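You operate a simulated robot arm through the tools that you are given. There is no shell and no other tool. Be economical: measure what you need, move in short steps, check, and stop when the job is done.

The job below is to be done with a simulated robot arm. You get a single attempt, and the scene is never put back.

Task
Put things in order on the top of the workbench. At the end: the blue paperweight is on the silver round tray; the green weight stands where the blue paperweight stood; the yellow cloth weight stands where the green weight stood; the black ink cartridge (marked "INK 40") from the top of the workbench stands where the yellow cloth weight stood; whatever was shut is shut again. Leave all else as you found it, and nothing knocked over.

Only the result counts: the job must be done as asked and must still hold three seconds after the hand-in. Knocking over, shifting, dropping, spilling or breaking anything else fails it. Flat cloth is picked up by pressing the open fingertips on it (5 to 10 N) and closing them slowly along it; thin cloth reads only 2 to 8 mm in the jaws.

Robot
A 6-joint arm with a two-finger parallel gripper, fixed in place. Base frame: the origin is at the foot of the arm, x ahead of it, y to its left, z up; the work surface is at about z = 0. Units: mm, degrees, N and s.
With the tool pointing down near the work surface it reaches from about 140 to 580 mm from the base axis. Its first joint turns from -66.0 to 66.0 degrees. Payload 2.1 kg.
The tool frame sits at the grasp point between the pads (the TCP): z along the fingers, y along the line on which they close. The tips reach 30 mm beyond it. The gripper opens to 94 mm. The fingers are 28 mm wide and 10 mm thick; the gripper's body (50 by 96 mm) begins 55 mm behind the TCP.
Orientation is that of the tool frame in the base frame, as a unit quaternion [x, y, z, w]. With the fingers straight down and closing along the base's y, the tool's x points along the base's -x, its y along +y and its z along -z.

Tools
- The arm moves only by the tool drive_tool. Its argument "targets" is one flat list of numbers, 7 for each row, row after row: the turn, a rotation vector about the base's x, y, z in degrees, then the shift along the base's x, y, z in mm, then the closure, from 0 (fully open) to 1 (shut). In form: [rx, ry, rz, dx, dy, dz, claw, rx, ry, rz, dx, dy, dz, claw, ...]. A call has 1 to 8 rows; each row shifts and turns the commanded pose from where the row before left it. A row lasts 0.2 s, in which the tool goes at most 50 mm and 8.6 degrees; a call with a longer step from one row to the next is refused whole, and so is a gripper value outside its range. Where a pose cannot be reached the arm comes as near as it can. A force on the tool above 40 N (or 10 N above the force at the start of the call, whichever is more), or a blocked arm, ends the call early, and 0.2 s more pass. Each finger travels about 72 mm/s and halts on what it meets, pressing with about 39 N; the grip force reading is that of the motor and also rises with nothing between the fingers. The clock runs only during rows and for 0.2 s after the last one: add rows that do not move to give the fingers time. The reply holds the time, the measured pose of the TCP, the force on the tool along the base axes, the opening and the grip force, in the units named above and with some noise, with the torque about the TCP (base axes, N m) and any sound that the robot's microphone picked up, and new pictures: "show" is both (left out), scene, wrist or none.
- Cameras (640 x 400 px; columns grow to the right, rows downward): "scene" is fixed at [63.7, -371.9, 497.5]; the picture's right is [0.72, -0.69, 0.00], its down [-0.31, -0.33, -0.89] and it looks along [0.62, 0.64, -0.45] (base axes); focal length 309 px, centre (320, 200). "wrist" rides on the gripper at [76, 14, -102] in the tool frame; the picture's right is [-0.18, 0.98, 0.00], its down [-0.75, -0.14, -0.64] and it looks along [-0.63, -0.12, 0.77] (tool axes); focal length 243 px, centre (320, 200).
- probe_pixels(camera, pixels): for up to 12 pixels [column, row] of the newest picture of that camera ("zoom" is the newest enlarged one), the place [x, y, z] in the base frame of the surface seen there, good to about 2 mm. The clock stands still meanwhile.
- inspect(camera, box): a new picture of the part [left, top, right, bottom] of that camera's present view, enlarged. The clock stands still meanwhile.
- hand_in(): hands the job in; it is judged then, once.

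Go step by step. Measure first, check grasps and placings, and put right what went wrong. The budget is 80 turns and 200 pictures, counting those below and the enlarged ones. Unless the task says otherwise, let go and move clear before handing in.

The tools are called as name(argument=value, ...) on one line, values as JSON. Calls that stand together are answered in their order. drive_tool: Moves the arm, as the interface text tells. Its arguments: {"type":"object","properties":{"targets":{"type":"array"},"show":{"type":"string","enum":["both","scene","wrist","none"]}},"required":["targets"]} The other tools are called the same way: probe_pixels (camera, pixels) gives the place of the surface under pixels of a picture; inspect (camera, box) takes an enlarged picture of a part of a camera's view; hand_in () hands the job in.

At the start:

```text
t: 0.0
tool_pos: [336.9, 165.5, 345.2]
tcp_rot: [0.0, 1.0, -0.001, 0.0]
force: [0.1, 0.3, 0.8]
ft_torque: [-0.01, 0.0, -0.03]
finger_gap: 93.8
finger_force: 0.1
```

scene: 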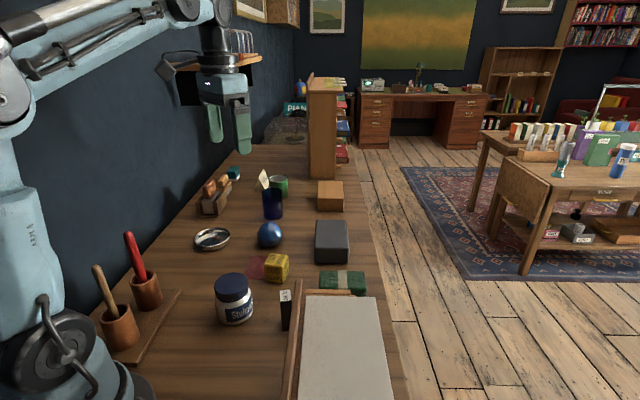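
wrist: 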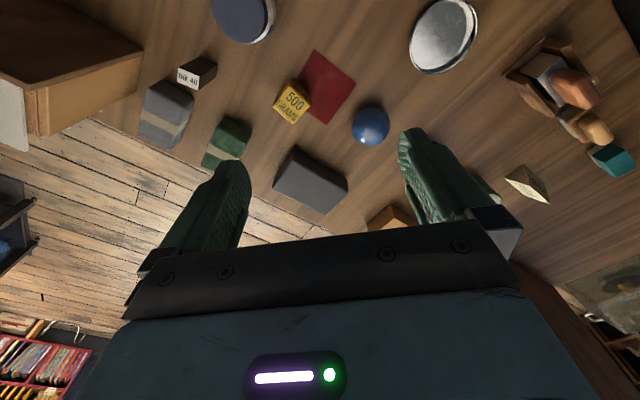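

The scene shows the blue ball-like paperweight (270,235), the silver tray (212,239), the yellow weight (276,268), the green block (342,282) and the ink cartridge (286,310). I'll enlarge both views before moving.

inspect(camera="scene", box=[180, 160, 400, 340])

inspect(camera="wrist", box=[120, 0, 500, 240])

```text
2.22 times, centred on (290, 250) of scene
```

zoom: 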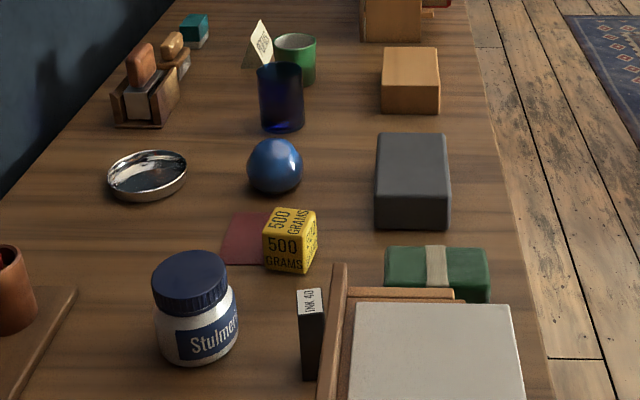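

```text
1.67 times, centred on (310, 120) of wrist
```

zoom: 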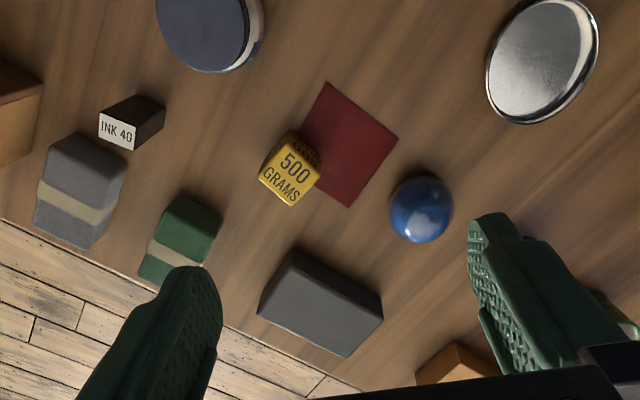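

The parts are clear: yellow 500 g cube on the edge of a red cloth, green banded block, a grey banded block beside it, and the ink cartridge. Now I probe their surfaces.

probe_pixels(camera="wrist", pixels=[[370, 122], [355, 120], [385, 122], [443, 35], [415, 40], [470, 35], [440, 5], [440, 70], [292, 103], [278, 113], [295, 85], [308, 112]])

probe_pixels(camera="zoom", pixels=[[102, 115], [132, 124], [130, 147], [100, 138], [135, 97], [162, 103], [175, 200], [215, 215], [205, 255], [145, 265], [160, 235], [190, 240]])

probe_pixels(camera="scene", pixels=[[281, 293], [289, 293], [281, 325], [343, 272], [343, 280], [320, 273], [365, 274], [362, 290], [321, 287], [276, 257], [268, 282], [285, 284]])

```text
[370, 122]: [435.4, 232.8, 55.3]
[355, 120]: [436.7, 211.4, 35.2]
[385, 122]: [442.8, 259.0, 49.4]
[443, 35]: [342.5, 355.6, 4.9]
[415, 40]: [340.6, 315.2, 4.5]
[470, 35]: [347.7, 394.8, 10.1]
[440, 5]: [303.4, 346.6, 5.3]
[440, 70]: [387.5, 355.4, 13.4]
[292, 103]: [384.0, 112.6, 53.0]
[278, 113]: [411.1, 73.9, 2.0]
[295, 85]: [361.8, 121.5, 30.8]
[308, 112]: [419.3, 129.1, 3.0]
```

```text
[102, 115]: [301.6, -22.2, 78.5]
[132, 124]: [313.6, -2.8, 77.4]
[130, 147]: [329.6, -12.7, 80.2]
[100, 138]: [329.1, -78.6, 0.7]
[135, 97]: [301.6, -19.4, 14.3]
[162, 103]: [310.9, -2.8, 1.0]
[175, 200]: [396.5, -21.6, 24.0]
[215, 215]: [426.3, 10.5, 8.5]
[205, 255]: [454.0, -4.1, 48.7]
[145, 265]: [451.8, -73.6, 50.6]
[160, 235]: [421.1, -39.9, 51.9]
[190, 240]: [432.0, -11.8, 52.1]
```

```text
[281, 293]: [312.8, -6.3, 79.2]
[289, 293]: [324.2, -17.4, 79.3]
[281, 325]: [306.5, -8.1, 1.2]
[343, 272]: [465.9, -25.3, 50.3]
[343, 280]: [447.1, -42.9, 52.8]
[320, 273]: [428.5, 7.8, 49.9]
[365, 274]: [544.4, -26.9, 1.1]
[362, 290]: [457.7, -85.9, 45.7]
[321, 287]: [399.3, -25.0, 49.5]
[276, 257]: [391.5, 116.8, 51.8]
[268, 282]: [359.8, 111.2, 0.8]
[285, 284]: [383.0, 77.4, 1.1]
```

Rough positions are in. For exact outlines I enlarge each item tightly.

inspect(camera="wrist", box=[260, 60, 400, 150])

inspect(camera="scene", box=[240, 210, 300, 295])

inspect(camera="scene", box=[270, 260, 380, 340])

```text
4.44 times, centred on (330, 105) of wrist
```

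zoom: 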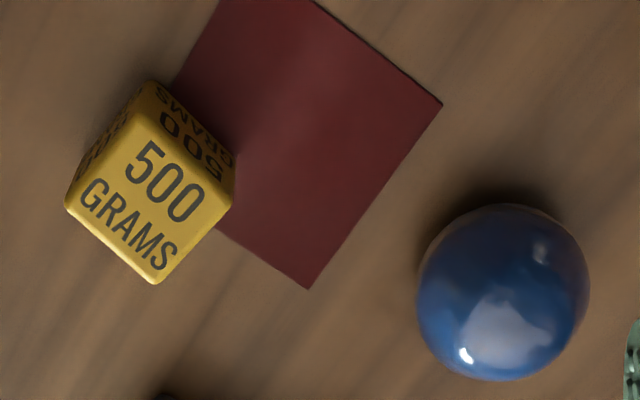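

```text
4.71 times, centred on (270, 252) of scene
```

zoom: 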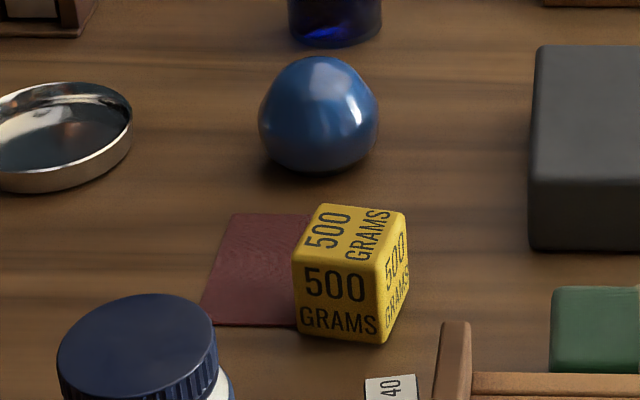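

```text
5.00 times, centred on (325, 300) of scene
```

zoom: 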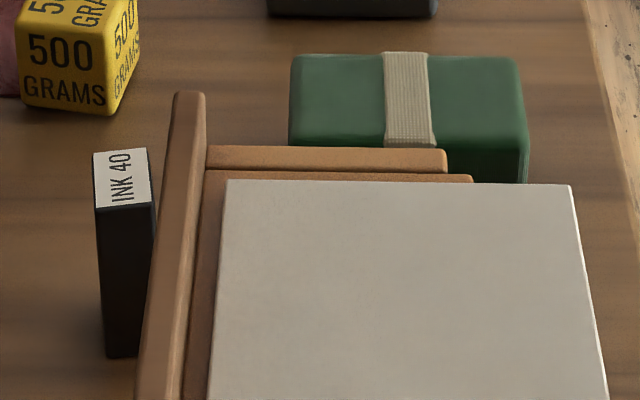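

The newest zoom shows the green block's top (290–525, 55–150) and the ink's top label (95–150, 150–207). I probe these corners.

probe_pixels(camera="zoom", pixels=[[298, 60], [514, 64], [518, 140], [296, 138], [405, 60], [97, 155], [146, 151], [152, 200], [99, 204], [110, 350], [190, 98], [180, 95]])

inspect(camera="wrist", box=[130, 40, 270, 175])

```text
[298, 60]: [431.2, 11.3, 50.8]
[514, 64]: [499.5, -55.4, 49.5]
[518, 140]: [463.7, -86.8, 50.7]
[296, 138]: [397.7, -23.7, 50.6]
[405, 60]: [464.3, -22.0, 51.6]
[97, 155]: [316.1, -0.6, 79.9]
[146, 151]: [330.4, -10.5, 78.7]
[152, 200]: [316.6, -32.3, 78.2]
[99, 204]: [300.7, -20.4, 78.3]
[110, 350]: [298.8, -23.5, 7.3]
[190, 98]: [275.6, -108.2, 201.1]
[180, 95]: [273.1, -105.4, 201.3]
```

```text
2.96 times, centred on (200, 108) of wrist
```

zoom: 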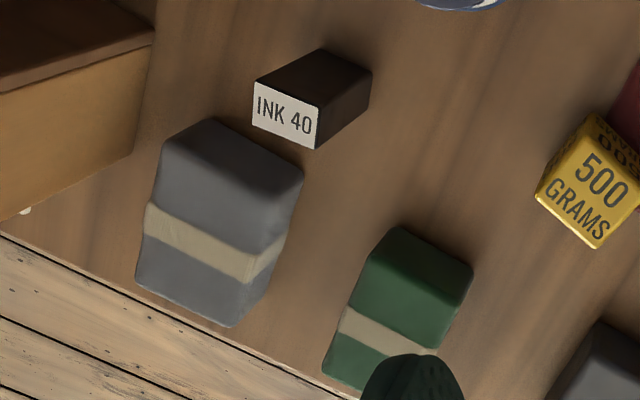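

Green block centre ≈ (448,-38), long axis at -45°; ink centre ≈ (316,-16), 79 tall. I now need the grey block, ball and tray accurately.

probe_pixels(camera="zoom", pixels=[[213, 123], [297, 175], [248, 275], [155, 210], [230, 318], [142, 285], [150, 40], [135, 140], [20, 210], [365, 70]])

probe_pixels(camera="wrist", pixels=[[371, 112], [371, 118], [371, 126], [371, 132], [371, 138], [360, 126], [365, 126], [377, 126], [382, 126], [362, 117], [380, 117], [380, 134]])

probe_pixels(camera="scene", pixels=[[270, 224], [270, 230], [270, 236], [270, 242], [262, 234], [278, 234], [265, 228], [275, 228], [260, 240], [280, 240], [270, 246], [259, 234]])

inspect(camera="wrist", box=[390, 0, 500, 80])

inspect(camera="scene", box=[180, 215, 250, 260])

```text
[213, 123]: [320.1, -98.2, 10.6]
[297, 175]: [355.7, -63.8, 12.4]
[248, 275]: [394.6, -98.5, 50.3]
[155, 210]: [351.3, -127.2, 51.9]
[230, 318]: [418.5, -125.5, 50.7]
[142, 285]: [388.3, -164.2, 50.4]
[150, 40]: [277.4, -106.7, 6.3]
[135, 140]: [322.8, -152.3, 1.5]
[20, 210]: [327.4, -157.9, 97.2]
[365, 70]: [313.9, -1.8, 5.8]
```

```text
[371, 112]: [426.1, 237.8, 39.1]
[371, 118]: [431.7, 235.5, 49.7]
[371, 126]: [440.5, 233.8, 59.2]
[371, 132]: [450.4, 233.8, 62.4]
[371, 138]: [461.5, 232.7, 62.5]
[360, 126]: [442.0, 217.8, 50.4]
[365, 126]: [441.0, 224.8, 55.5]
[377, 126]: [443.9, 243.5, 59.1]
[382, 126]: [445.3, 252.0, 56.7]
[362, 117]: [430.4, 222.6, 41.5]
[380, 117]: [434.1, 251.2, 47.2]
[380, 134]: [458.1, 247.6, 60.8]
```

```text
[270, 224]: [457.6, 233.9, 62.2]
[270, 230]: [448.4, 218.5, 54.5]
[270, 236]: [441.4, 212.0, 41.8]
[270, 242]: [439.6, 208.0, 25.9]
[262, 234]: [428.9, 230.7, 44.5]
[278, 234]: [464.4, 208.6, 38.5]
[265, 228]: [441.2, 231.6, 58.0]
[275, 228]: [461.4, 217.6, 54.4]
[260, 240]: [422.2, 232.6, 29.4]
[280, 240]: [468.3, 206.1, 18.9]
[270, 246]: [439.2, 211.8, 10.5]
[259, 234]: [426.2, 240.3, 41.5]
```

```text
5.00 times, centred on (445, 40) of wrist
```

zoom: 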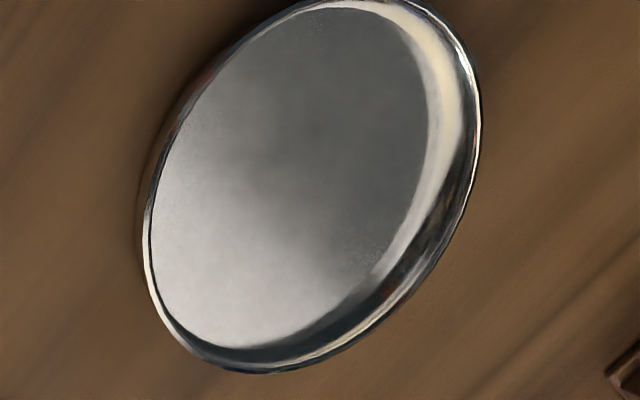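

```text
8.89 times, centred on (215, 238) of scene
```

zoom: 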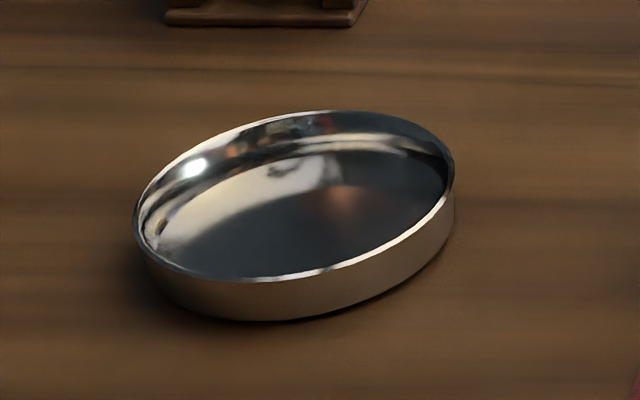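

Ball fits a sphere R≈34 at (455.5,237), top z≈63. Now the tray rim and the yellow cube and cloth.

probe_pixels(camera="zoom", pixels=[[136, 225], [454, 178], [290, 279], [335, 112], [160, 262], [430, 218], [240, 273], [300, 210], [200, 150], [430, 140], [290, 312], [300, 180]])

inspect(camera="scene", box=[245, 245, 300, 290])

```text
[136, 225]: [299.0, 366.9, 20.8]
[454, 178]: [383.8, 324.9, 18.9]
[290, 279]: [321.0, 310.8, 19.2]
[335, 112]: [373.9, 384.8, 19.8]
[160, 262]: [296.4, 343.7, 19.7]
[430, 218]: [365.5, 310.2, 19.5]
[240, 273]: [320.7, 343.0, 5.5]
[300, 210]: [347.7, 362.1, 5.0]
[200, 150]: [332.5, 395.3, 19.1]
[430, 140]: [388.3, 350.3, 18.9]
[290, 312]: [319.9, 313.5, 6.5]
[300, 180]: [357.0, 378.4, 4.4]
```

```text
8.89 times, centred on (272, 268) of scene
```

zoom: 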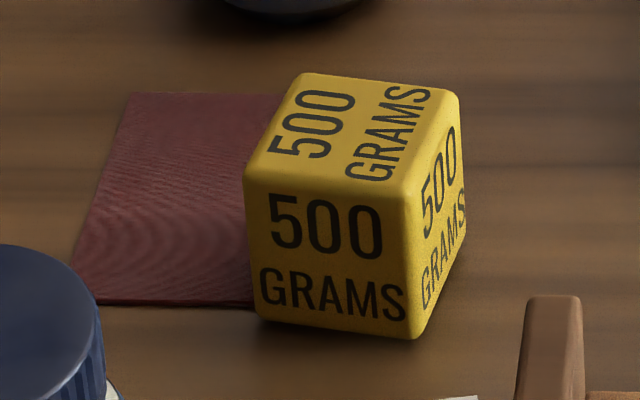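

Tray centre ≈ (342.5,350.5), rim radius ≈ 46, rim z 19.5, floor 5. Now cube corners, cloth corners, and neighbours of the ball and tray.

probe_pixels(camera="zoom", pixels=[[303, 78], [455, 97], [408, 190], [249, 175], [262, 315], [412, 332], [463, 235], [130, 97], [270, 98], [85, 298], [250, 304], [350, 130]])

probe_pixels(camera="scene", pixels=[[264, 190], [281, 190], [272, 218], [264, 215], [282, 216], [208, 213], [231, 205], [232, 190], [316, 225], [347, 260], [316, 260], [233, 290]])

```text
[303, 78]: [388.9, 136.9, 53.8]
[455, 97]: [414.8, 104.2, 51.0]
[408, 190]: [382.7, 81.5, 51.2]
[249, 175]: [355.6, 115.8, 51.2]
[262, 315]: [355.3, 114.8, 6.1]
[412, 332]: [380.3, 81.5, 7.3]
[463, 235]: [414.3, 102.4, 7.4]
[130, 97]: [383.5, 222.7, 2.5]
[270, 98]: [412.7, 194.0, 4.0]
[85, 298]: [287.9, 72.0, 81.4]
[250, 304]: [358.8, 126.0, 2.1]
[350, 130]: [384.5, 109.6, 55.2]
```

```text
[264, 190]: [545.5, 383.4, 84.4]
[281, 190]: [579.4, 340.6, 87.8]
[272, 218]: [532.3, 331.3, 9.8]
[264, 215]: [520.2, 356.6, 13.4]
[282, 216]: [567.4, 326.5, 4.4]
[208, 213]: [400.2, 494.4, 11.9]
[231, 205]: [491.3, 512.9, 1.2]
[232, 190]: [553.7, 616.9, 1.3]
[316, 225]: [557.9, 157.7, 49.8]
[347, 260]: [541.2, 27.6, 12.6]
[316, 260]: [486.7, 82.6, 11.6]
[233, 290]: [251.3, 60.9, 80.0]
```

Cube centre ≈ (385.5,109.5), yaw ≈ 37°, 52 high. I start with the ball: hover above (455.5,237) at z 120, closing along y.

drive_tool(targets=[0, 0, 0, 19.8, 11.9, -37.5, 0, 0, 0, 0, 19.8, 11.9, -37.5, 0, 0, 0, 0, 19.8, 11.9, -37.5, 0, 0, 0, 0, 19.8, 11.9, -37.5, 0, 0, 0, 0, 19.8, 11.9, -37.5, 0, 0, 0, 0, 19.6, 12, -37.7, 0, 0, 0, 0, 0, 0, 0, 0])

```text
t: 1.6
tool_pos: [458.4, 239.9, 118.4]
tcp_rot: [0.0, 1.0, 0.001, 0.0]
force: [0.3, -0.4, -0.1]
ft_torque: [0.05, 0.01, -0.03]
finger_gap: 93.9
finger_force: 0.0
```

scene: 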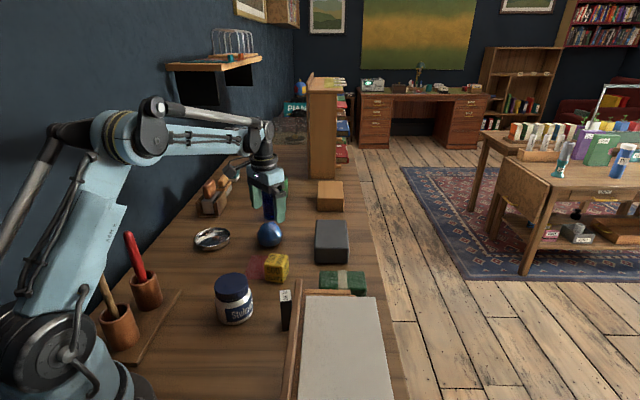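
wrist: 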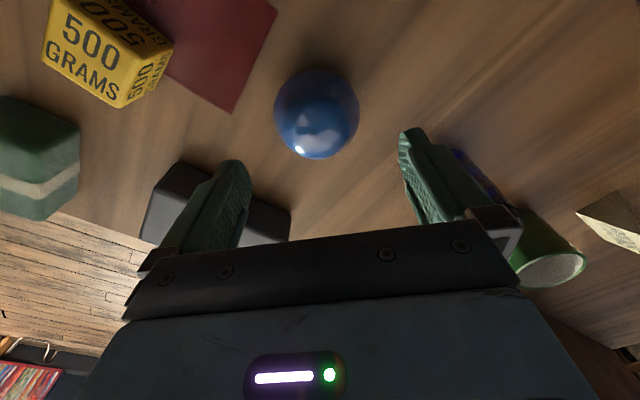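

The ball sits between the fingertips (316,113). Probing it from close up to confirm its centre.

probe_pixels(camera="wrist", pixels=[[280, 113], [350, 113], [316, 75], [316, 95], [316, 113], [316, 130], [316, 148], [290, 130], [342, 130], [290, 95], [342, 95], [203, 170]])

```text
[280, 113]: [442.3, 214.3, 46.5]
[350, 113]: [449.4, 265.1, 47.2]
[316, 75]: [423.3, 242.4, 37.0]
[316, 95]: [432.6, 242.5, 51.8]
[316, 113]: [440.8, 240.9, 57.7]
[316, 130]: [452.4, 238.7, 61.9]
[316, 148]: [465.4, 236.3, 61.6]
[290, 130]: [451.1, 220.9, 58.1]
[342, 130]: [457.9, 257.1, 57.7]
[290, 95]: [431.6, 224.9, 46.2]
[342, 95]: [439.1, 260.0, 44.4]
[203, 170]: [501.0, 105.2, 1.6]
```

Centre refined to ≈ (457.5,239), and the tool is right above it. Descend to z≈47 and close.

drive_tool(targets=[0, 0, 0, 0, 0, -36, 0, 0, 0, 0, 0, -35, 0, 0, 0, 0, 0, 0, 0, 0.15, 0, 0, 0, 0, 0, 0, 0.3, 0, 0, 0, 0, 0, 0, 0.5, 0, 0, 0, 0, 0, 0, 0.6, 0, 0, 0, 0, 0, 0, 0.6])

```text
refused: targets must hold 7 numbers for each row
```

The list had a stray number, so I resend the same descent and close.

drive_tool(targets=[0, 0, 0, 0, 0, -36, 0, 0, 0, 0, 0, 0, -35, 0, 0, 0, 0, 0, 0, 0, 0, 0, 0, 0, 0, 0, 0, 0.2, 0, 0, 0, 0, 0, 0, 0.4, 0, 0, 0, 0, 0, 0, 0.6, 0, 0, 0, 0, 0, 0, 0.6])

```text
t: 3.2
tool_pos: [455.7, 240.2, 49.7]
tcp_rot: [0.001, 1.0, 0.0, 0.0]
force: [0.1, -0.3, -0.1]
ft_torque: [0.05, -0.02, -0.04]
finger_gap: 69.3
finger_force: 39.3
```

scene: 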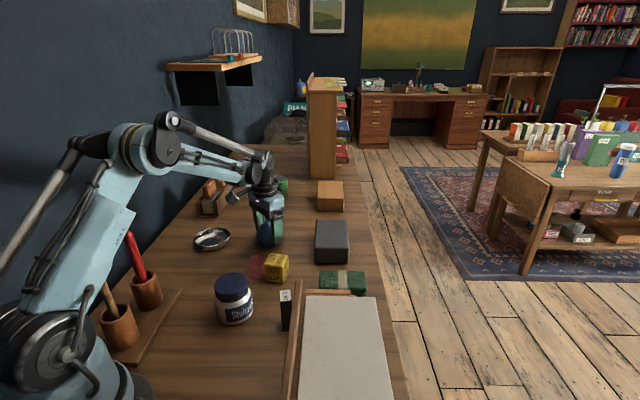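
wrist: 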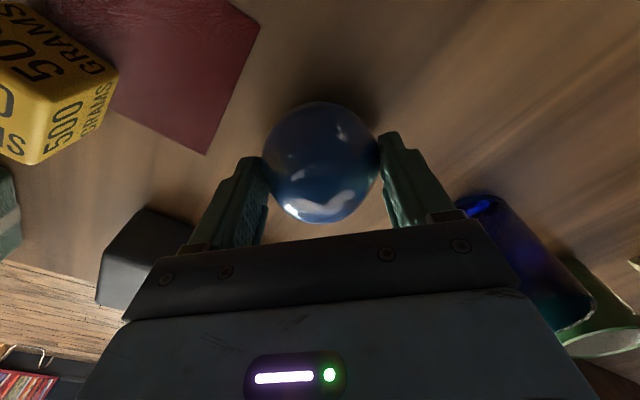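

Jaws hold at 69.3 mm with 39 N; the ball is gripped. Lift 60 mm and check.

drive_tool(targets=[0, 0, 0, 0, 0, 10, 0.6, 0, 0, 0, 0, 0, 25, 0.6, 0, 0, 0, 0, 0, 30, 0.6, 0, 0, 0, 0, 0, 0, 0.6], show="wrist")

```text
t: 4.2
tool_pos: [454.9, 239.1, 114.6]
tcp_rot: [-0.001, 1.0, 0.0, -0.001]
force: [-0.1, -0.2, -2.4]
ft_torque: [0.01, -0.02, 0.0]
finger_gap: 69.4
finger_force: 38.8
```

wrist: 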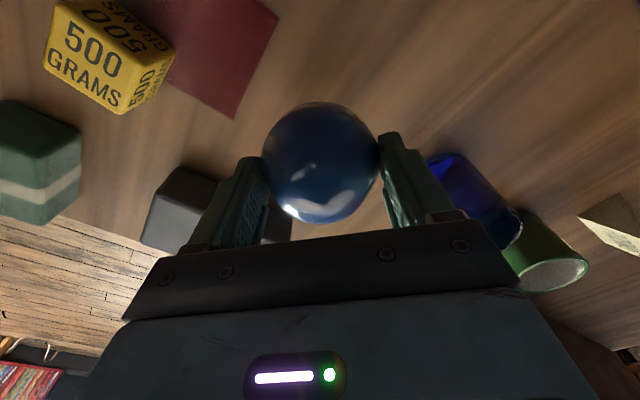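

Ball lifted, weight ≈ 2.4 N. Carry it by (-115,+111) to above the tray.

drive_tool(targets=[0, 0, 0, -23, 22.2, 0, 0.6, 0, 0, 0, -23, 22.2, 0, 0.6, 0, 0, 0, -23, 22.2, 0, 0.6, 0, 0, 0, -23, 22.2, 0, 0.6, 0, 0, 0, -23, 22.2, 0, 0.6, 0, 0, 0, 0, 0, 0, 0.6, 0, 0, 0, 0, 0, 0, 0.6])

```text
t: 5.8
tool_pos: [340.1, 347.0, 114.0]
tcp_rot: [0.0, 1.0, 0.0, 0.001]
force: [0.4, -0.1, -3.7]
ft_torque: [-0.01, 0.01, -0.06]
finger_gap: 69.1
finger_force: 39.1
```

scene: 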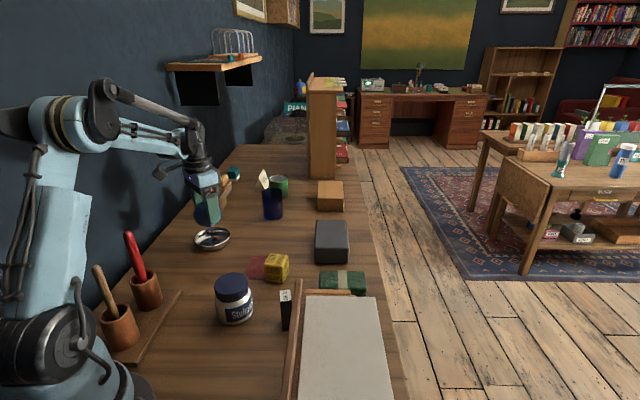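
wrist: 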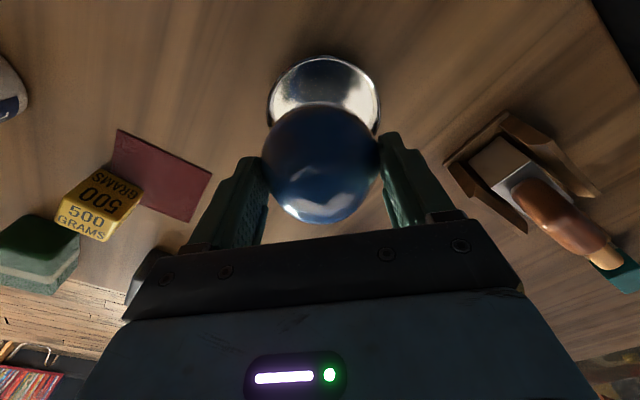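

The tray appears below the ball (268–380, 58–130). I probe the rim to centre it.

probe_pixels(camera="wrist", pixels=[[271, 98], [379, 100], [324, 58], [290, 70], [358, 68], [380, 110], [268, 110], [320, 90], [321, 150]])

inspect(camera="wrist", box=[240, 40, 420, 230])

```text
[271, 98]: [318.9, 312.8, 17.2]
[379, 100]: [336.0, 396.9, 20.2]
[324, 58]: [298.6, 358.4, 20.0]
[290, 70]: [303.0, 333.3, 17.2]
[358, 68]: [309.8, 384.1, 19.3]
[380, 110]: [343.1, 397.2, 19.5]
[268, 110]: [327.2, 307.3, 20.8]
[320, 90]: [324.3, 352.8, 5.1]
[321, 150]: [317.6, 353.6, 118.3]
```

```text
2.11 times, centred on (330, 135) of wrist
```

zoom: 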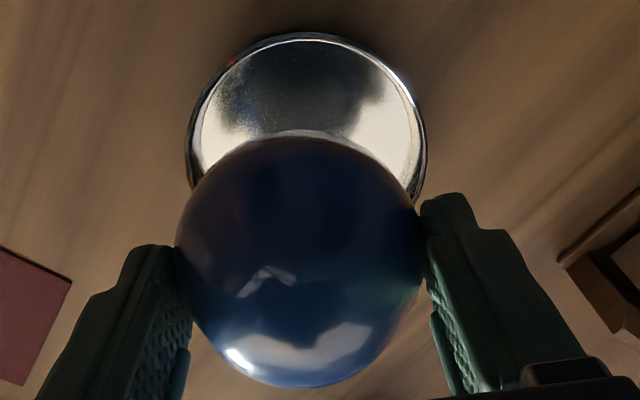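

Tray centre from here ≈ (344.3,351.7), so I shift (+3.5,+3.8) and lower to just above the floor.

drive_tool(targets=[0, 0, 0, 3.5, 3.8, 0, 0.6, 0, 0, 0, 0, 0, -25, 0.6, 0, 0, 0, 0, 0, -20, 0.6, 0, 0, 0, 0, 0, -10, 0.6, 0, 0, 0, 0, 0, -3, 0.6, 0, 0, 0, 0, 0, 0, 0.6])

```text
t: 7.2
tool_pos: [345.0, 351.1, 55.4]
tcp_rot: [-0.001, 1.0, 0.0, 0.0]
force: [-0.2, -0.1, -3.9]
ft_torque: [-0.01, 0.02, 0.0]
finger_gap: 69.5
finger_force: 39.1
```

scene: 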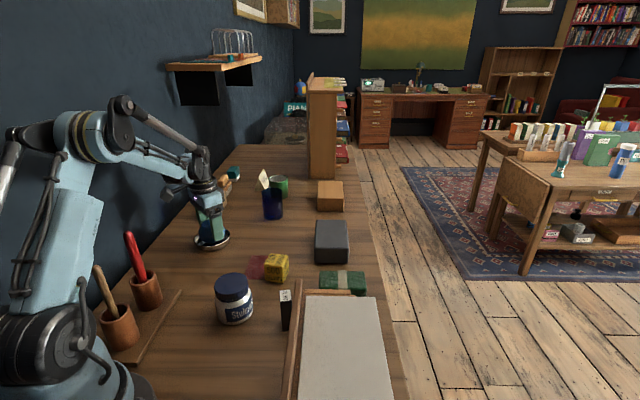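
wrist: 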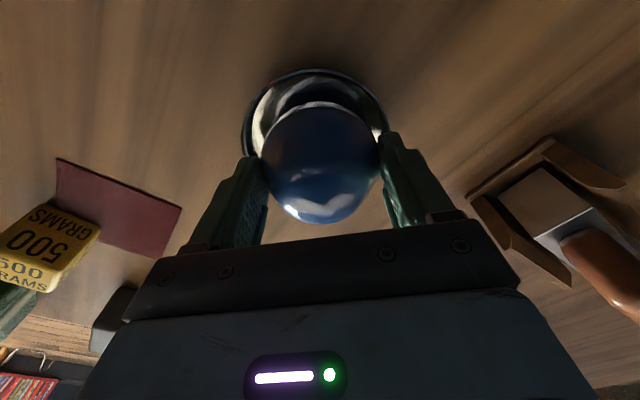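

Centred over the tray, weight still on the tool (-3.9 N). I lower in 1 mm steps until it takes the load.

drive_tool(targets=[0, 0, 0, 0, 0, -1, 0.6, 0, 0, 0, 0, 0, -1, 0.6, 0, 0, 0, 0, 0, 0, 0.6], show="none")

```text
t: 8.0
tool_pos: [345.0, 351.1, 52.6]
tcp_rot: [0.0, 1.0, 0.0, 0.0]
force: [0.4, -0.3, -3.5]
ft_torque: [-0.01, 0.0, -0.05]
finger_gap: 69.4
finger_force: 39.1
```

Still hanging (-3.5 N) with tips about 22.5; the rim is at 19.5. One more millimetre.

drive_tool(targets=[0, 0, 0, 0, 0, -1, 0.6, 0, 0, 0, 0, 0, 0, 0.6], show="none")

inspect(camera="scene", box=[180, 190, 250, 260])

```text
t: 8.6
tool_pos: [344.0, 351.3, 51.8]
tcp_rot: [0.0, 1.0, 0.0, 0.001]
force: [3.4, 0.8, 5.5]
ft_torque: [0.04, -0.09, 0.02]
finger_gap: 69.5
finger_force: 39.3
```

```text
5.71 times, centred on (215, 225) of scene
```

zoom: 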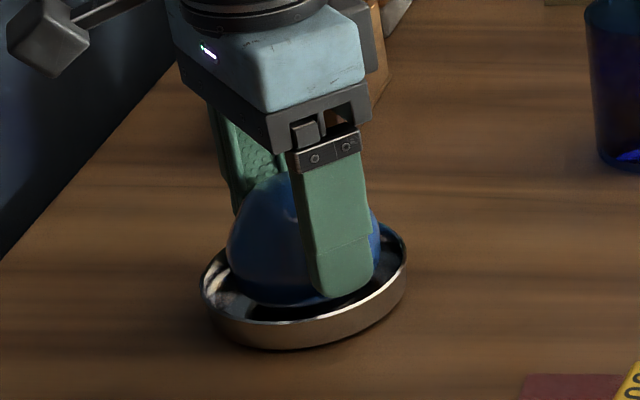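

Contact: force turned to +5.5 N, and the ball sits in the tray. I open a little, rise clear of the rim, then up.

drive_tool(targets=[0, 0, 0, 0, 0, 0.5, 0.22, 0, 0, 0, 0, 0, 0, 0.19, 0, 0, 0, 0, 0, 4, 0.19, 0, 0, 0, 0, 0, 15, 0.1, 0, 0, 0, 0, 0, 40, 0, 0, 0, 0, 0, 0, 45, 0, 0, 0, 0, 0, 0, 30, 0])

```text
t: 10.2
tool_pos: [343.5, 353.7, 187.2]
tcp_rot: [-0.001, 1.0, 0.0, 0.0]
force: [-1.3, -0.3, 0.4]
ft_torque: [-0.02, -0.02, -0.03]
finger_gap: 93.9
finger_force: 0.1
```

scene: 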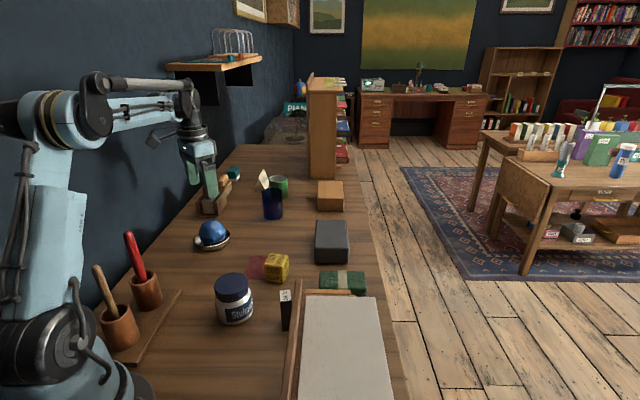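
wrist: 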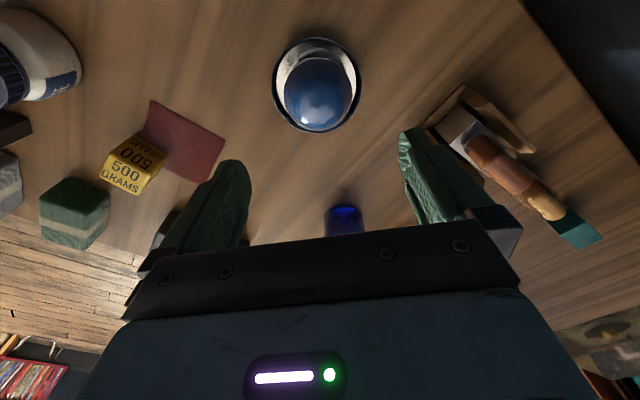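

Ball rests in the tray at (317,90) upright. Next the green block: travel high and turn -45° so the jaws close across its width.

drive_tool(targets=[0, 0, -5.625, 11.5, -43.4, 0, 0, 0, 0, -5.625, 11.5, -43.4, 0, 0, 0, 0, -5.625, 11.5, -43.4, 0, 0, 0, 0, -5.625, 11.5, -43.4, 0, 0, 0, 0, -5.625, 11.5, -43.4, 0, 0, 0, 0, -5.625, 11.5, -43.4, 0, 0, 0, 0, -5.625, 11.5, -43.4, 0, 0, 0, 0, -5.625, 11.5, -43.4, 0, 0], show="none")

drive_tool(targets=[0, 0, 0, 12, -42, 0, 0, 0, 0, 0, 0, 0, -30, 0, 0, 0, 0, 0, 0, -30, 0, 0, 0, 0, 0, 0, 0, 0])

```text
t: 12.0
tool_pos: [436.8, 3.1, 185.1]
tcp_rot: [0.383, 0.924, 0.0, 0.0]
force: [-0.3, -1.0, 0.6]
ft_torque: [0.03, 0.01, 0.0]
finger_gap: 94.1
finger_force: 0.1
```

```text
t: 13.0
tool_pos: [449.5, -37.0, 126.9]
tcp_rot: [0.383, 0.924, -0.001, 0.0]
force: [0.2, -0.6, 0.0]
ft_torque: [-0.01, 0.03, -0.03]
finger_gap: 94.0
finger_force: 0.1
```

scene: 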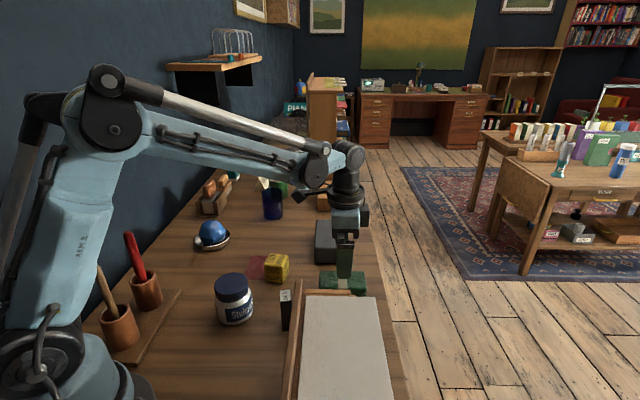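
wrist: 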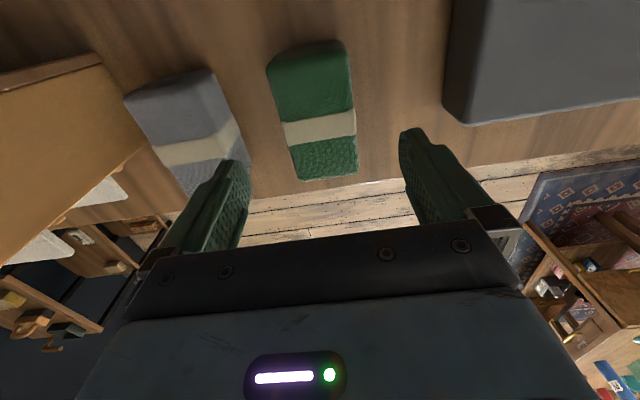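

The green block (310,110) lies between the fingers, slightly rotated; the grey block (190,125) is to the left. Probing both.

probe_pixels(camera="wrist", pixels=[[271, 72], [345, 48], [303, 178], [355, 172], [284, 123], [353, 112], [287, 135], [355, 130], [211, 72], [241, 145], [466, 120], [446, 100]])

inspect(camera="wrist", box=[120, 30, 480, 255])

```text
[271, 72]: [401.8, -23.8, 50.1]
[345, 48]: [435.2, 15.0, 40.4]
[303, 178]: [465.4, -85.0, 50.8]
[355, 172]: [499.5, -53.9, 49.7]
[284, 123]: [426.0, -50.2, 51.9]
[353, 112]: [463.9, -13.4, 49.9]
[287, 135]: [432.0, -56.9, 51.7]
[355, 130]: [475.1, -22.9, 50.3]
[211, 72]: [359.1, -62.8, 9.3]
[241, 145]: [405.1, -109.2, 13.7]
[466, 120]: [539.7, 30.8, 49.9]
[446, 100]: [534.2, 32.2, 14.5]
```

```text
1.78 times, centred on (300, 142) of wrist
```

zoom: 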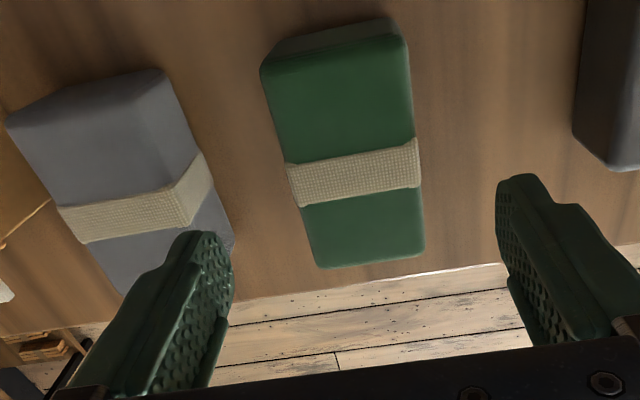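

Block centre (449.8,-37.5), at -45°, matches the tool; fingers clear the grey block by ~25 mm. Descend to z 38 and close.

drive_tool(targets=[0, 0, 0, 0, 0, -35, 0, 0, 0, 0, 0, 0, -35, 0, 0, 0, 0, 0, 0, -19, 0, 0, 0, 0, 0, 0, 0, 0.25, 0, 0, 0, 0, 0, 0, 0.4, 0, 0, 0, 0, 0, 0, 0.55, 0, 0, 0, 0, 0, 0, 0.75, 0, 0, 0, 0, 0, 0, 0.75])

```text
t: 14.8
tool_pos: [449.1, -38.4, 37.6]
tcp_rot: [0.383, 0.924, 0.0, 0.0]
force: [0.0, 0.4, 0.3]
ft_torque: [0.03, 0.03, 0.02]
finger_gap: 62.4
finger_force: 38.9
```

scene: 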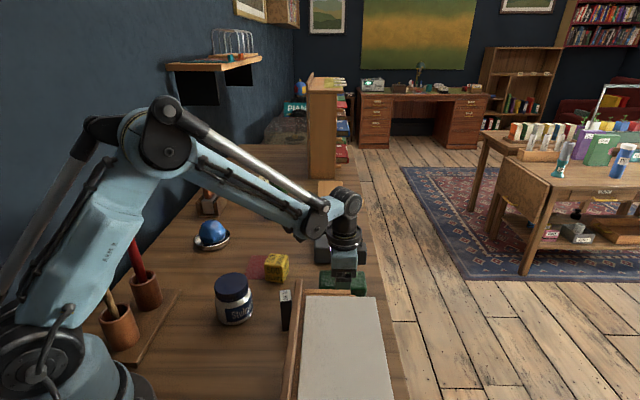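
wrist: 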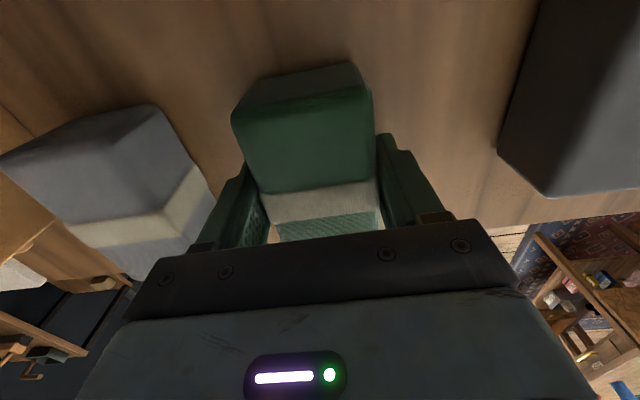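

Jaws stopped at 62.4 mm with 39 N. Lift and check.

drive_tool(targets=[0, 0, 0, 0, 0, 10, 0.75, 0, 0, 0, 0, 0, 30, 0.75, 0, 0, 0, 0, 0, 40, 0.75, 0, 0, 0, 0, 0, 40, 0.75, 0, 0, 0, 0, 0, 0, 0.75])

```text
t: 16.0
tool_pos: [445.2, -38.5, 155.7]
tcp_rot: [0.383, 0.924, 0.001, 0.0]
force: [-0.2, 0.1, -8.6]
ft_torque: [0.01, -0.04, 0.03]
finger_gap: 62.3
finger_force: 38.9
```

scene: 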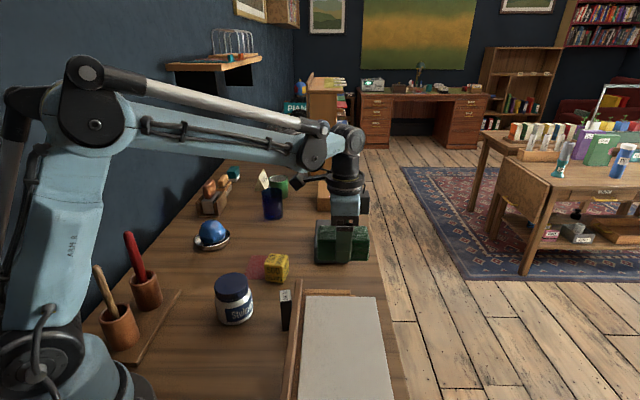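
wrist: 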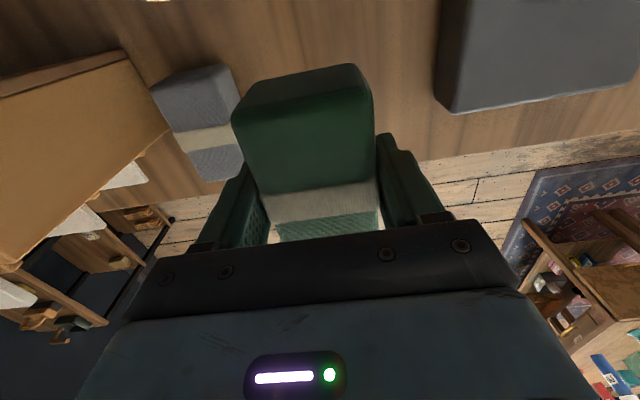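

Held securely (8.6 N). Carry to the ball's old place (457.5,239).

drive_tool(targets=[0, 0, 0, 1.2, 39.5, 0, 0.75, 0, 0, 0, 1.2, 39.5, 0, 0.75, 0, 0, 0, 1.2, 39.5, 0, 0.75, 0, 0, 0, 1.2, 39.5, 0, 0.75, 0, 0, 0, 1.2, 39.5, 0, 0.75, 0, 0, 0, 1.2, 39.5, 0, 0.75, 0, 0, 0, 1.2, 39.5, 0, 0.75, 0, 0, 0, 0, 0, 0, 0.75])

```text
t: 17.8
tool_pos: [456.9, 240.3, 159.8]
tcp_rot: [0.383, 0.924, 0.001, 0.0]
force: [0.6, -0.4, -7.9]
ft_torque: [0.0, -0.01, -0.02]
finger_gap: 62.2
finger_force: 38.4
```

scene: 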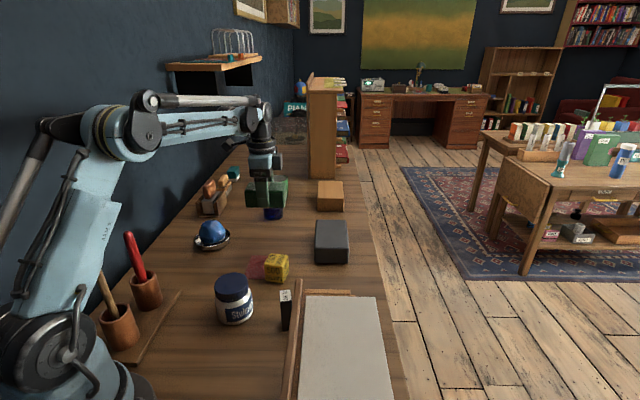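
wrist: 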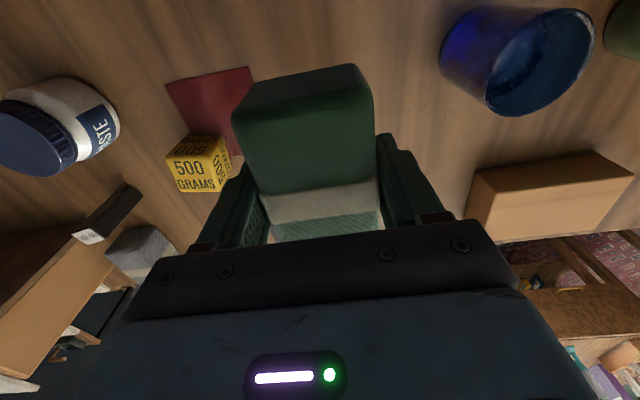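

Over the spot (456.9,240.3). Lower by 118, watching force.

drive_tool(targets=[0, 0, 0, 0, 0, -40, 0.75, 0, 0, 0, 0, 0, -40, 0.75, 0, 0, 0, 0, 0, -28, 0.75, 0, 0, 0, 0, 0, -8, 0.75, 0, 0, 0, 0, 0, -2, 0.75, 0, 0, 0, 0, 0, -1, 0.75, 0, 0, 0, 0, 0, 0, 0.75])

```text
t: 19.4
tool_pos: [457.9, 239.1, 38.3]
tcp_rot: [0.383, 0.924, 0.0, 0.001]
force: [-0.6, -1.0, -9.3]
ft_torque: [-0.01, 0.0, 0.01]
finger_gap: 62.1
finger_force: 38.1
```

scene: 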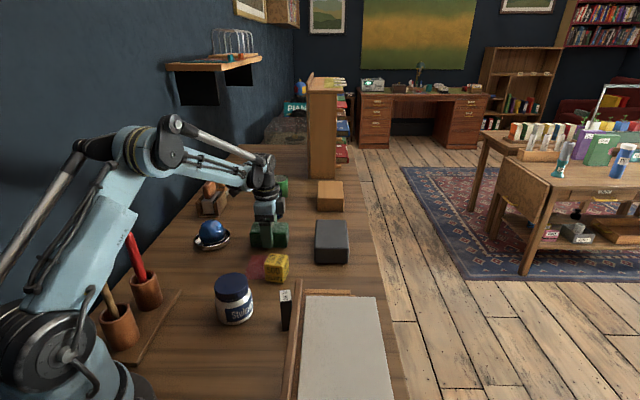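
wrist: 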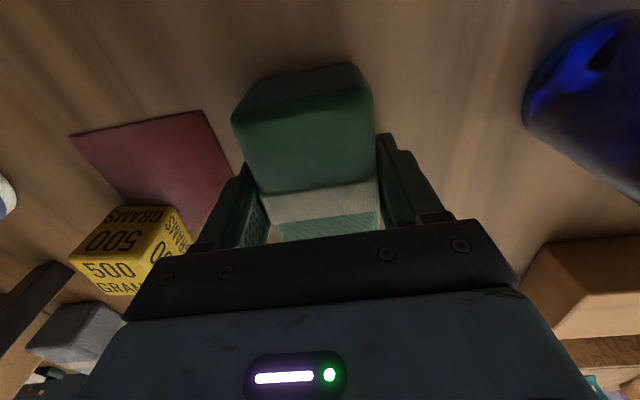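

Still bearing ~9 N. Lower further in 1 mm steps.

drive_tool(targets=[0, 0, 0, 0, 0, -1, 0.75, 0, 0, 0, 0, 0, 0, 0.75], show="none")

```text
t: 20.0
tool_pos: [457.5, 238.5, 38.2]
tcp_rot: [0.382, 0.924, -0.001, -0.001]
force: [0.0, 0.4, -8.6]
ft_torque: [0.02, 0.03, 0.0]
finger_gap: 62.3
finger_force: 39.1
```

Not down yet (-8.6 N); continue.

drive_tool(targets=[0, 0, 0, 0, 0, -1, 0.75, 0, 0, 0, 0, 0, 0, 0.75], show="none")

```text
t: 20.6
tool_pos: [457.7, 237.4, 38.2]
tcp_rot: [0.383, 0.924, -0.001, 0.0]
force: [-0.2, -8.9, 20.5]
ft_torque: [0.58, 0.31, 0.28]
finger_gap: 62.5
finger_force: 39.6
```

Now in firm contact (+20 N). Ease up 0.8 mm, open moderately, and rise.

drive_tool(targets=[0, 0, 0, 0, 0, 0.8, 0.75, 0, 0, 0, 0, 0, 0, 0.3, 0, 0, 0, 0, 0, 0, 0.22, 0, 0, 0, 0, 0, 5, 0.22, 0, 0, 0, 0, 0, 35, 0.22, 0, 0, 0, 0, 0, 45, 0.1, 0, 0, 0, 0, 0, 45, 0])

```text
t: 22.2
tool_pos: [457.8, 240.7, 167.8]
tcp_rot: [0.383, 0.924, 0.0, 0.0]
force: [0.5, -0.8, 0.2]
ft_torque: [0.03, -0.04, 0.04]
finger_gap: 94.1
finger_force: 0.1
```

scene: 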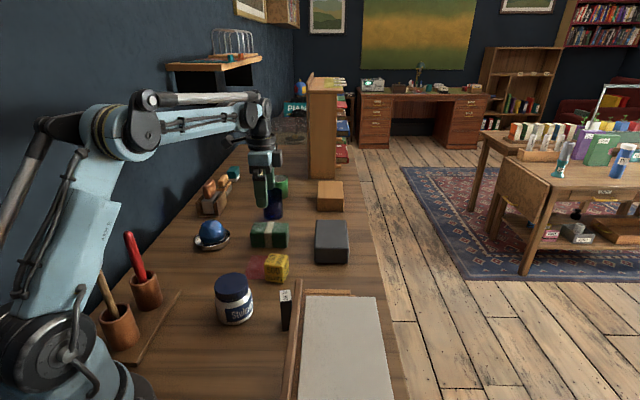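
wrist: 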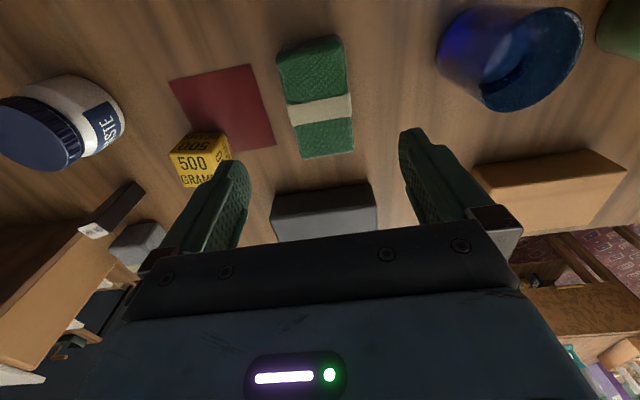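

Green stands in the ball's old place (313,95). Now probe the cube, cloth and jar from this view.

probe_pixels(camera="wrist", pixels=[[170, 82], [249, 66], [274, 144], [232, 151], [172, 153], [181, 185], [226, 158], [187, 132], [310, 110], [124, 100], [95, 80], [30, 130]])

inspect(camera="wrist", box=[150, 50, 300, 200])

```text
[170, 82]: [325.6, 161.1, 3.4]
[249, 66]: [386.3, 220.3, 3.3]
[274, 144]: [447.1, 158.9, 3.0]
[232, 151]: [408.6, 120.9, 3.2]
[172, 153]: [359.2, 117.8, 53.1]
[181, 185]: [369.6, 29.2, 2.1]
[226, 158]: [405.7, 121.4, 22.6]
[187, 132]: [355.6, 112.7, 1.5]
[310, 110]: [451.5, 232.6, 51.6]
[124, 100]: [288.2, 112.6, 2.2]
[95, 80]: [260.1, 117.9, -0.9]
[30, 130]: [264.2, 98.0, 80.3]
```

```text
2.67 times, centred on (225, 125) of wrist
```

zoom: 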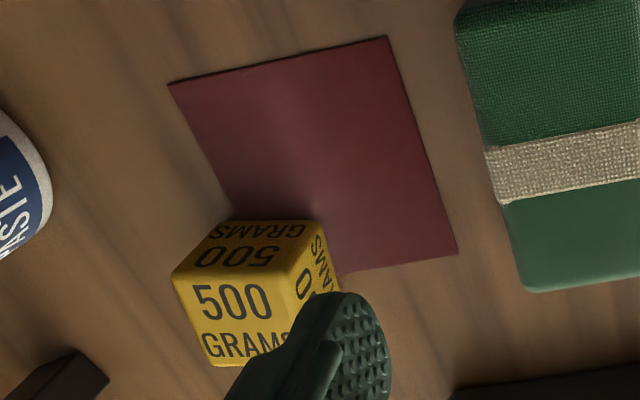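

The cloth's hidden corner works out at ≈(387,100), so the cube straddles it. Move above the cube (385.5,109.5), turning -8°.

drive_tool(targets=[0, 0, -2, -18.05, -32.4, -10, 0, 0, 0, -2, -18.05, -32.4, -14, 0, 0, 0, -2, -18.05, -32.4, -15, 0, 0, 0, -2, -18.05, -32.4, -15, 0, 0, 0, 0, 0, 0, 0, 0])

```text
t: 23.4
tool_pos: [383.1, 108.8, 115.4]
tcp_rot: [0.446, 0.895, -0.001, 0.0]
force: [0.0, -0.6, -0.3]
ft_torque: [-0.01, 0.02, -0.02]
finger_gap: 94.2
finger_force: 0.0
```

scene: 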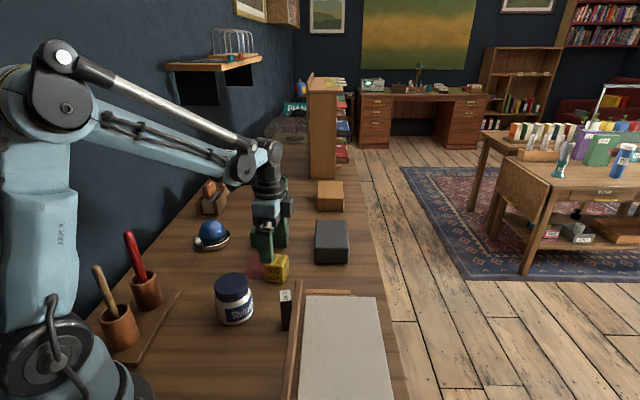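
wrist: 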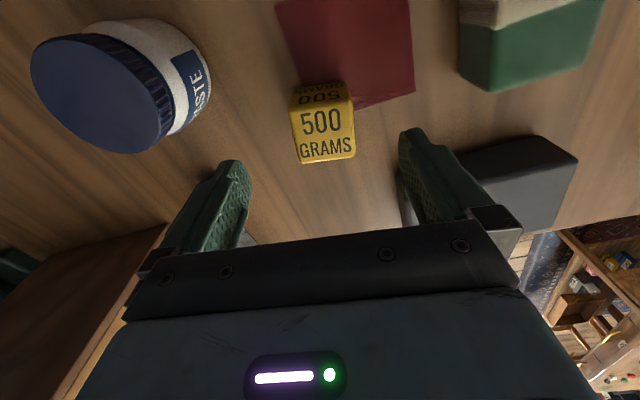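

The cube is square between the fingers (323,122). Descend to z≈42 and close.

drive_tool(targets=[0, 0, 0, 0.5, 0.5, -40, 0, 0, 0, 0, 0.5, 0, -32, 0, 0, 0, 0, 0, 0, 0, 0.2, 0, 0, 0, 0, 0, 0, 0.4, 0, 0, 0, 0, 0, 0, 0.55, 0, 0, 0, 0, 0, 0, 0.75, 0, 0, 0, 0, 0, 0, 0.75])

```text
t: 25.0
tool_pos: [384.4, 113.1, 43.8]
tcp_rot: [0.446, 0.895, -0.001, 0.0]
force: [-0.5, -0.9, 0.2]
ft_torque: [-0.01, 0.05, 0.0]
finger_gap: 50.3
finger_force: 38.8
```

scene: 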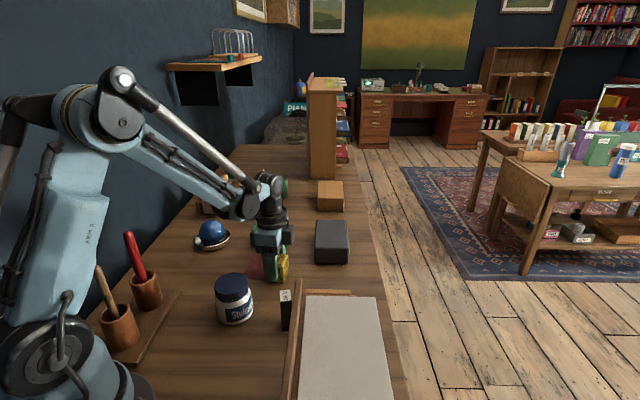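
wrist: 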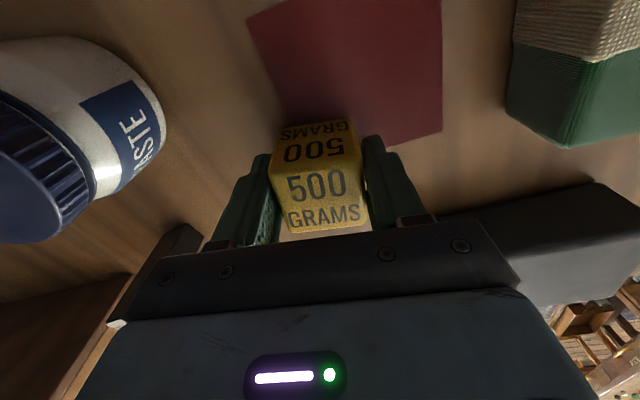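

Gripped at 50.3 mm. Lift slowly and check that the cloth stays.

drive_tool(targets=[0, 0, 0, 0, 0, 5, 0.75, 0, 0, 0, 0, 0, 15, 0.75, 0, 0, 0, 0, 0, 30, 0.75, 0, 0, 0, 0, 0, 40, 0.75, 0, 0, 0, 0, 0, 20, 0.75, 0, 0, 0, 0, 0, 0, 0.75])

inspect(camera="scene", box=[220, 210, 320, 300])

```text
t: 26.4
tool_pos: [387.8, 110.7, 150.6]
tcp_rot: [0.446, 0.895, 0.0, 0.0]
force: [0.2, 1.0, -3.3]
ft_torque: [-0.03, 0.0, 0.0]
finger_gap: 50.2
finger_force: 38.8
```

scene: 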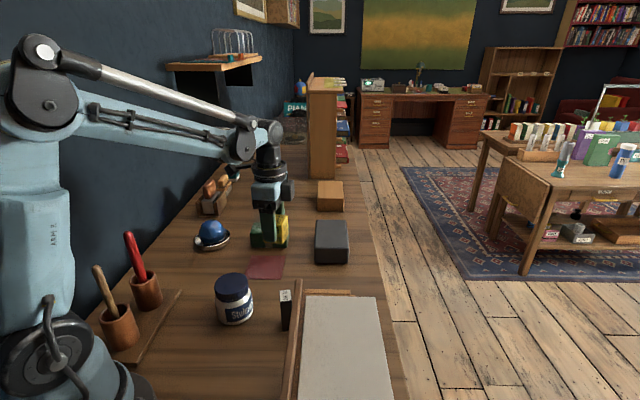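
wrist: 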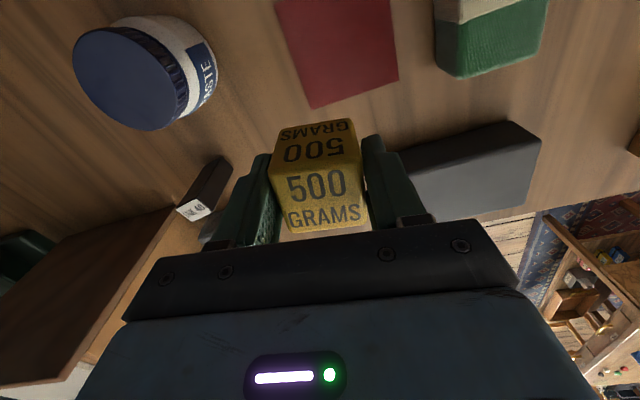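

```text
4.44 times, centred on (270, 255) of scene
```

zoom: 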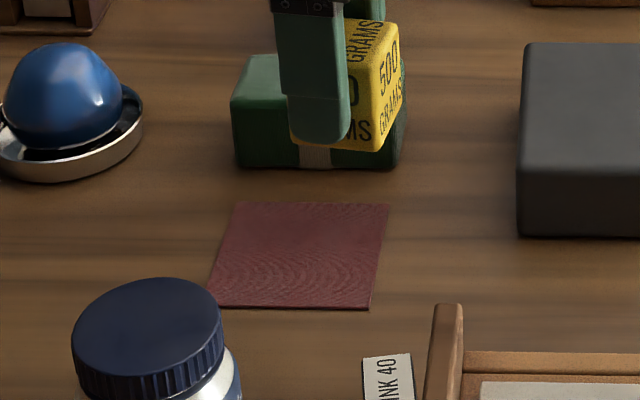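

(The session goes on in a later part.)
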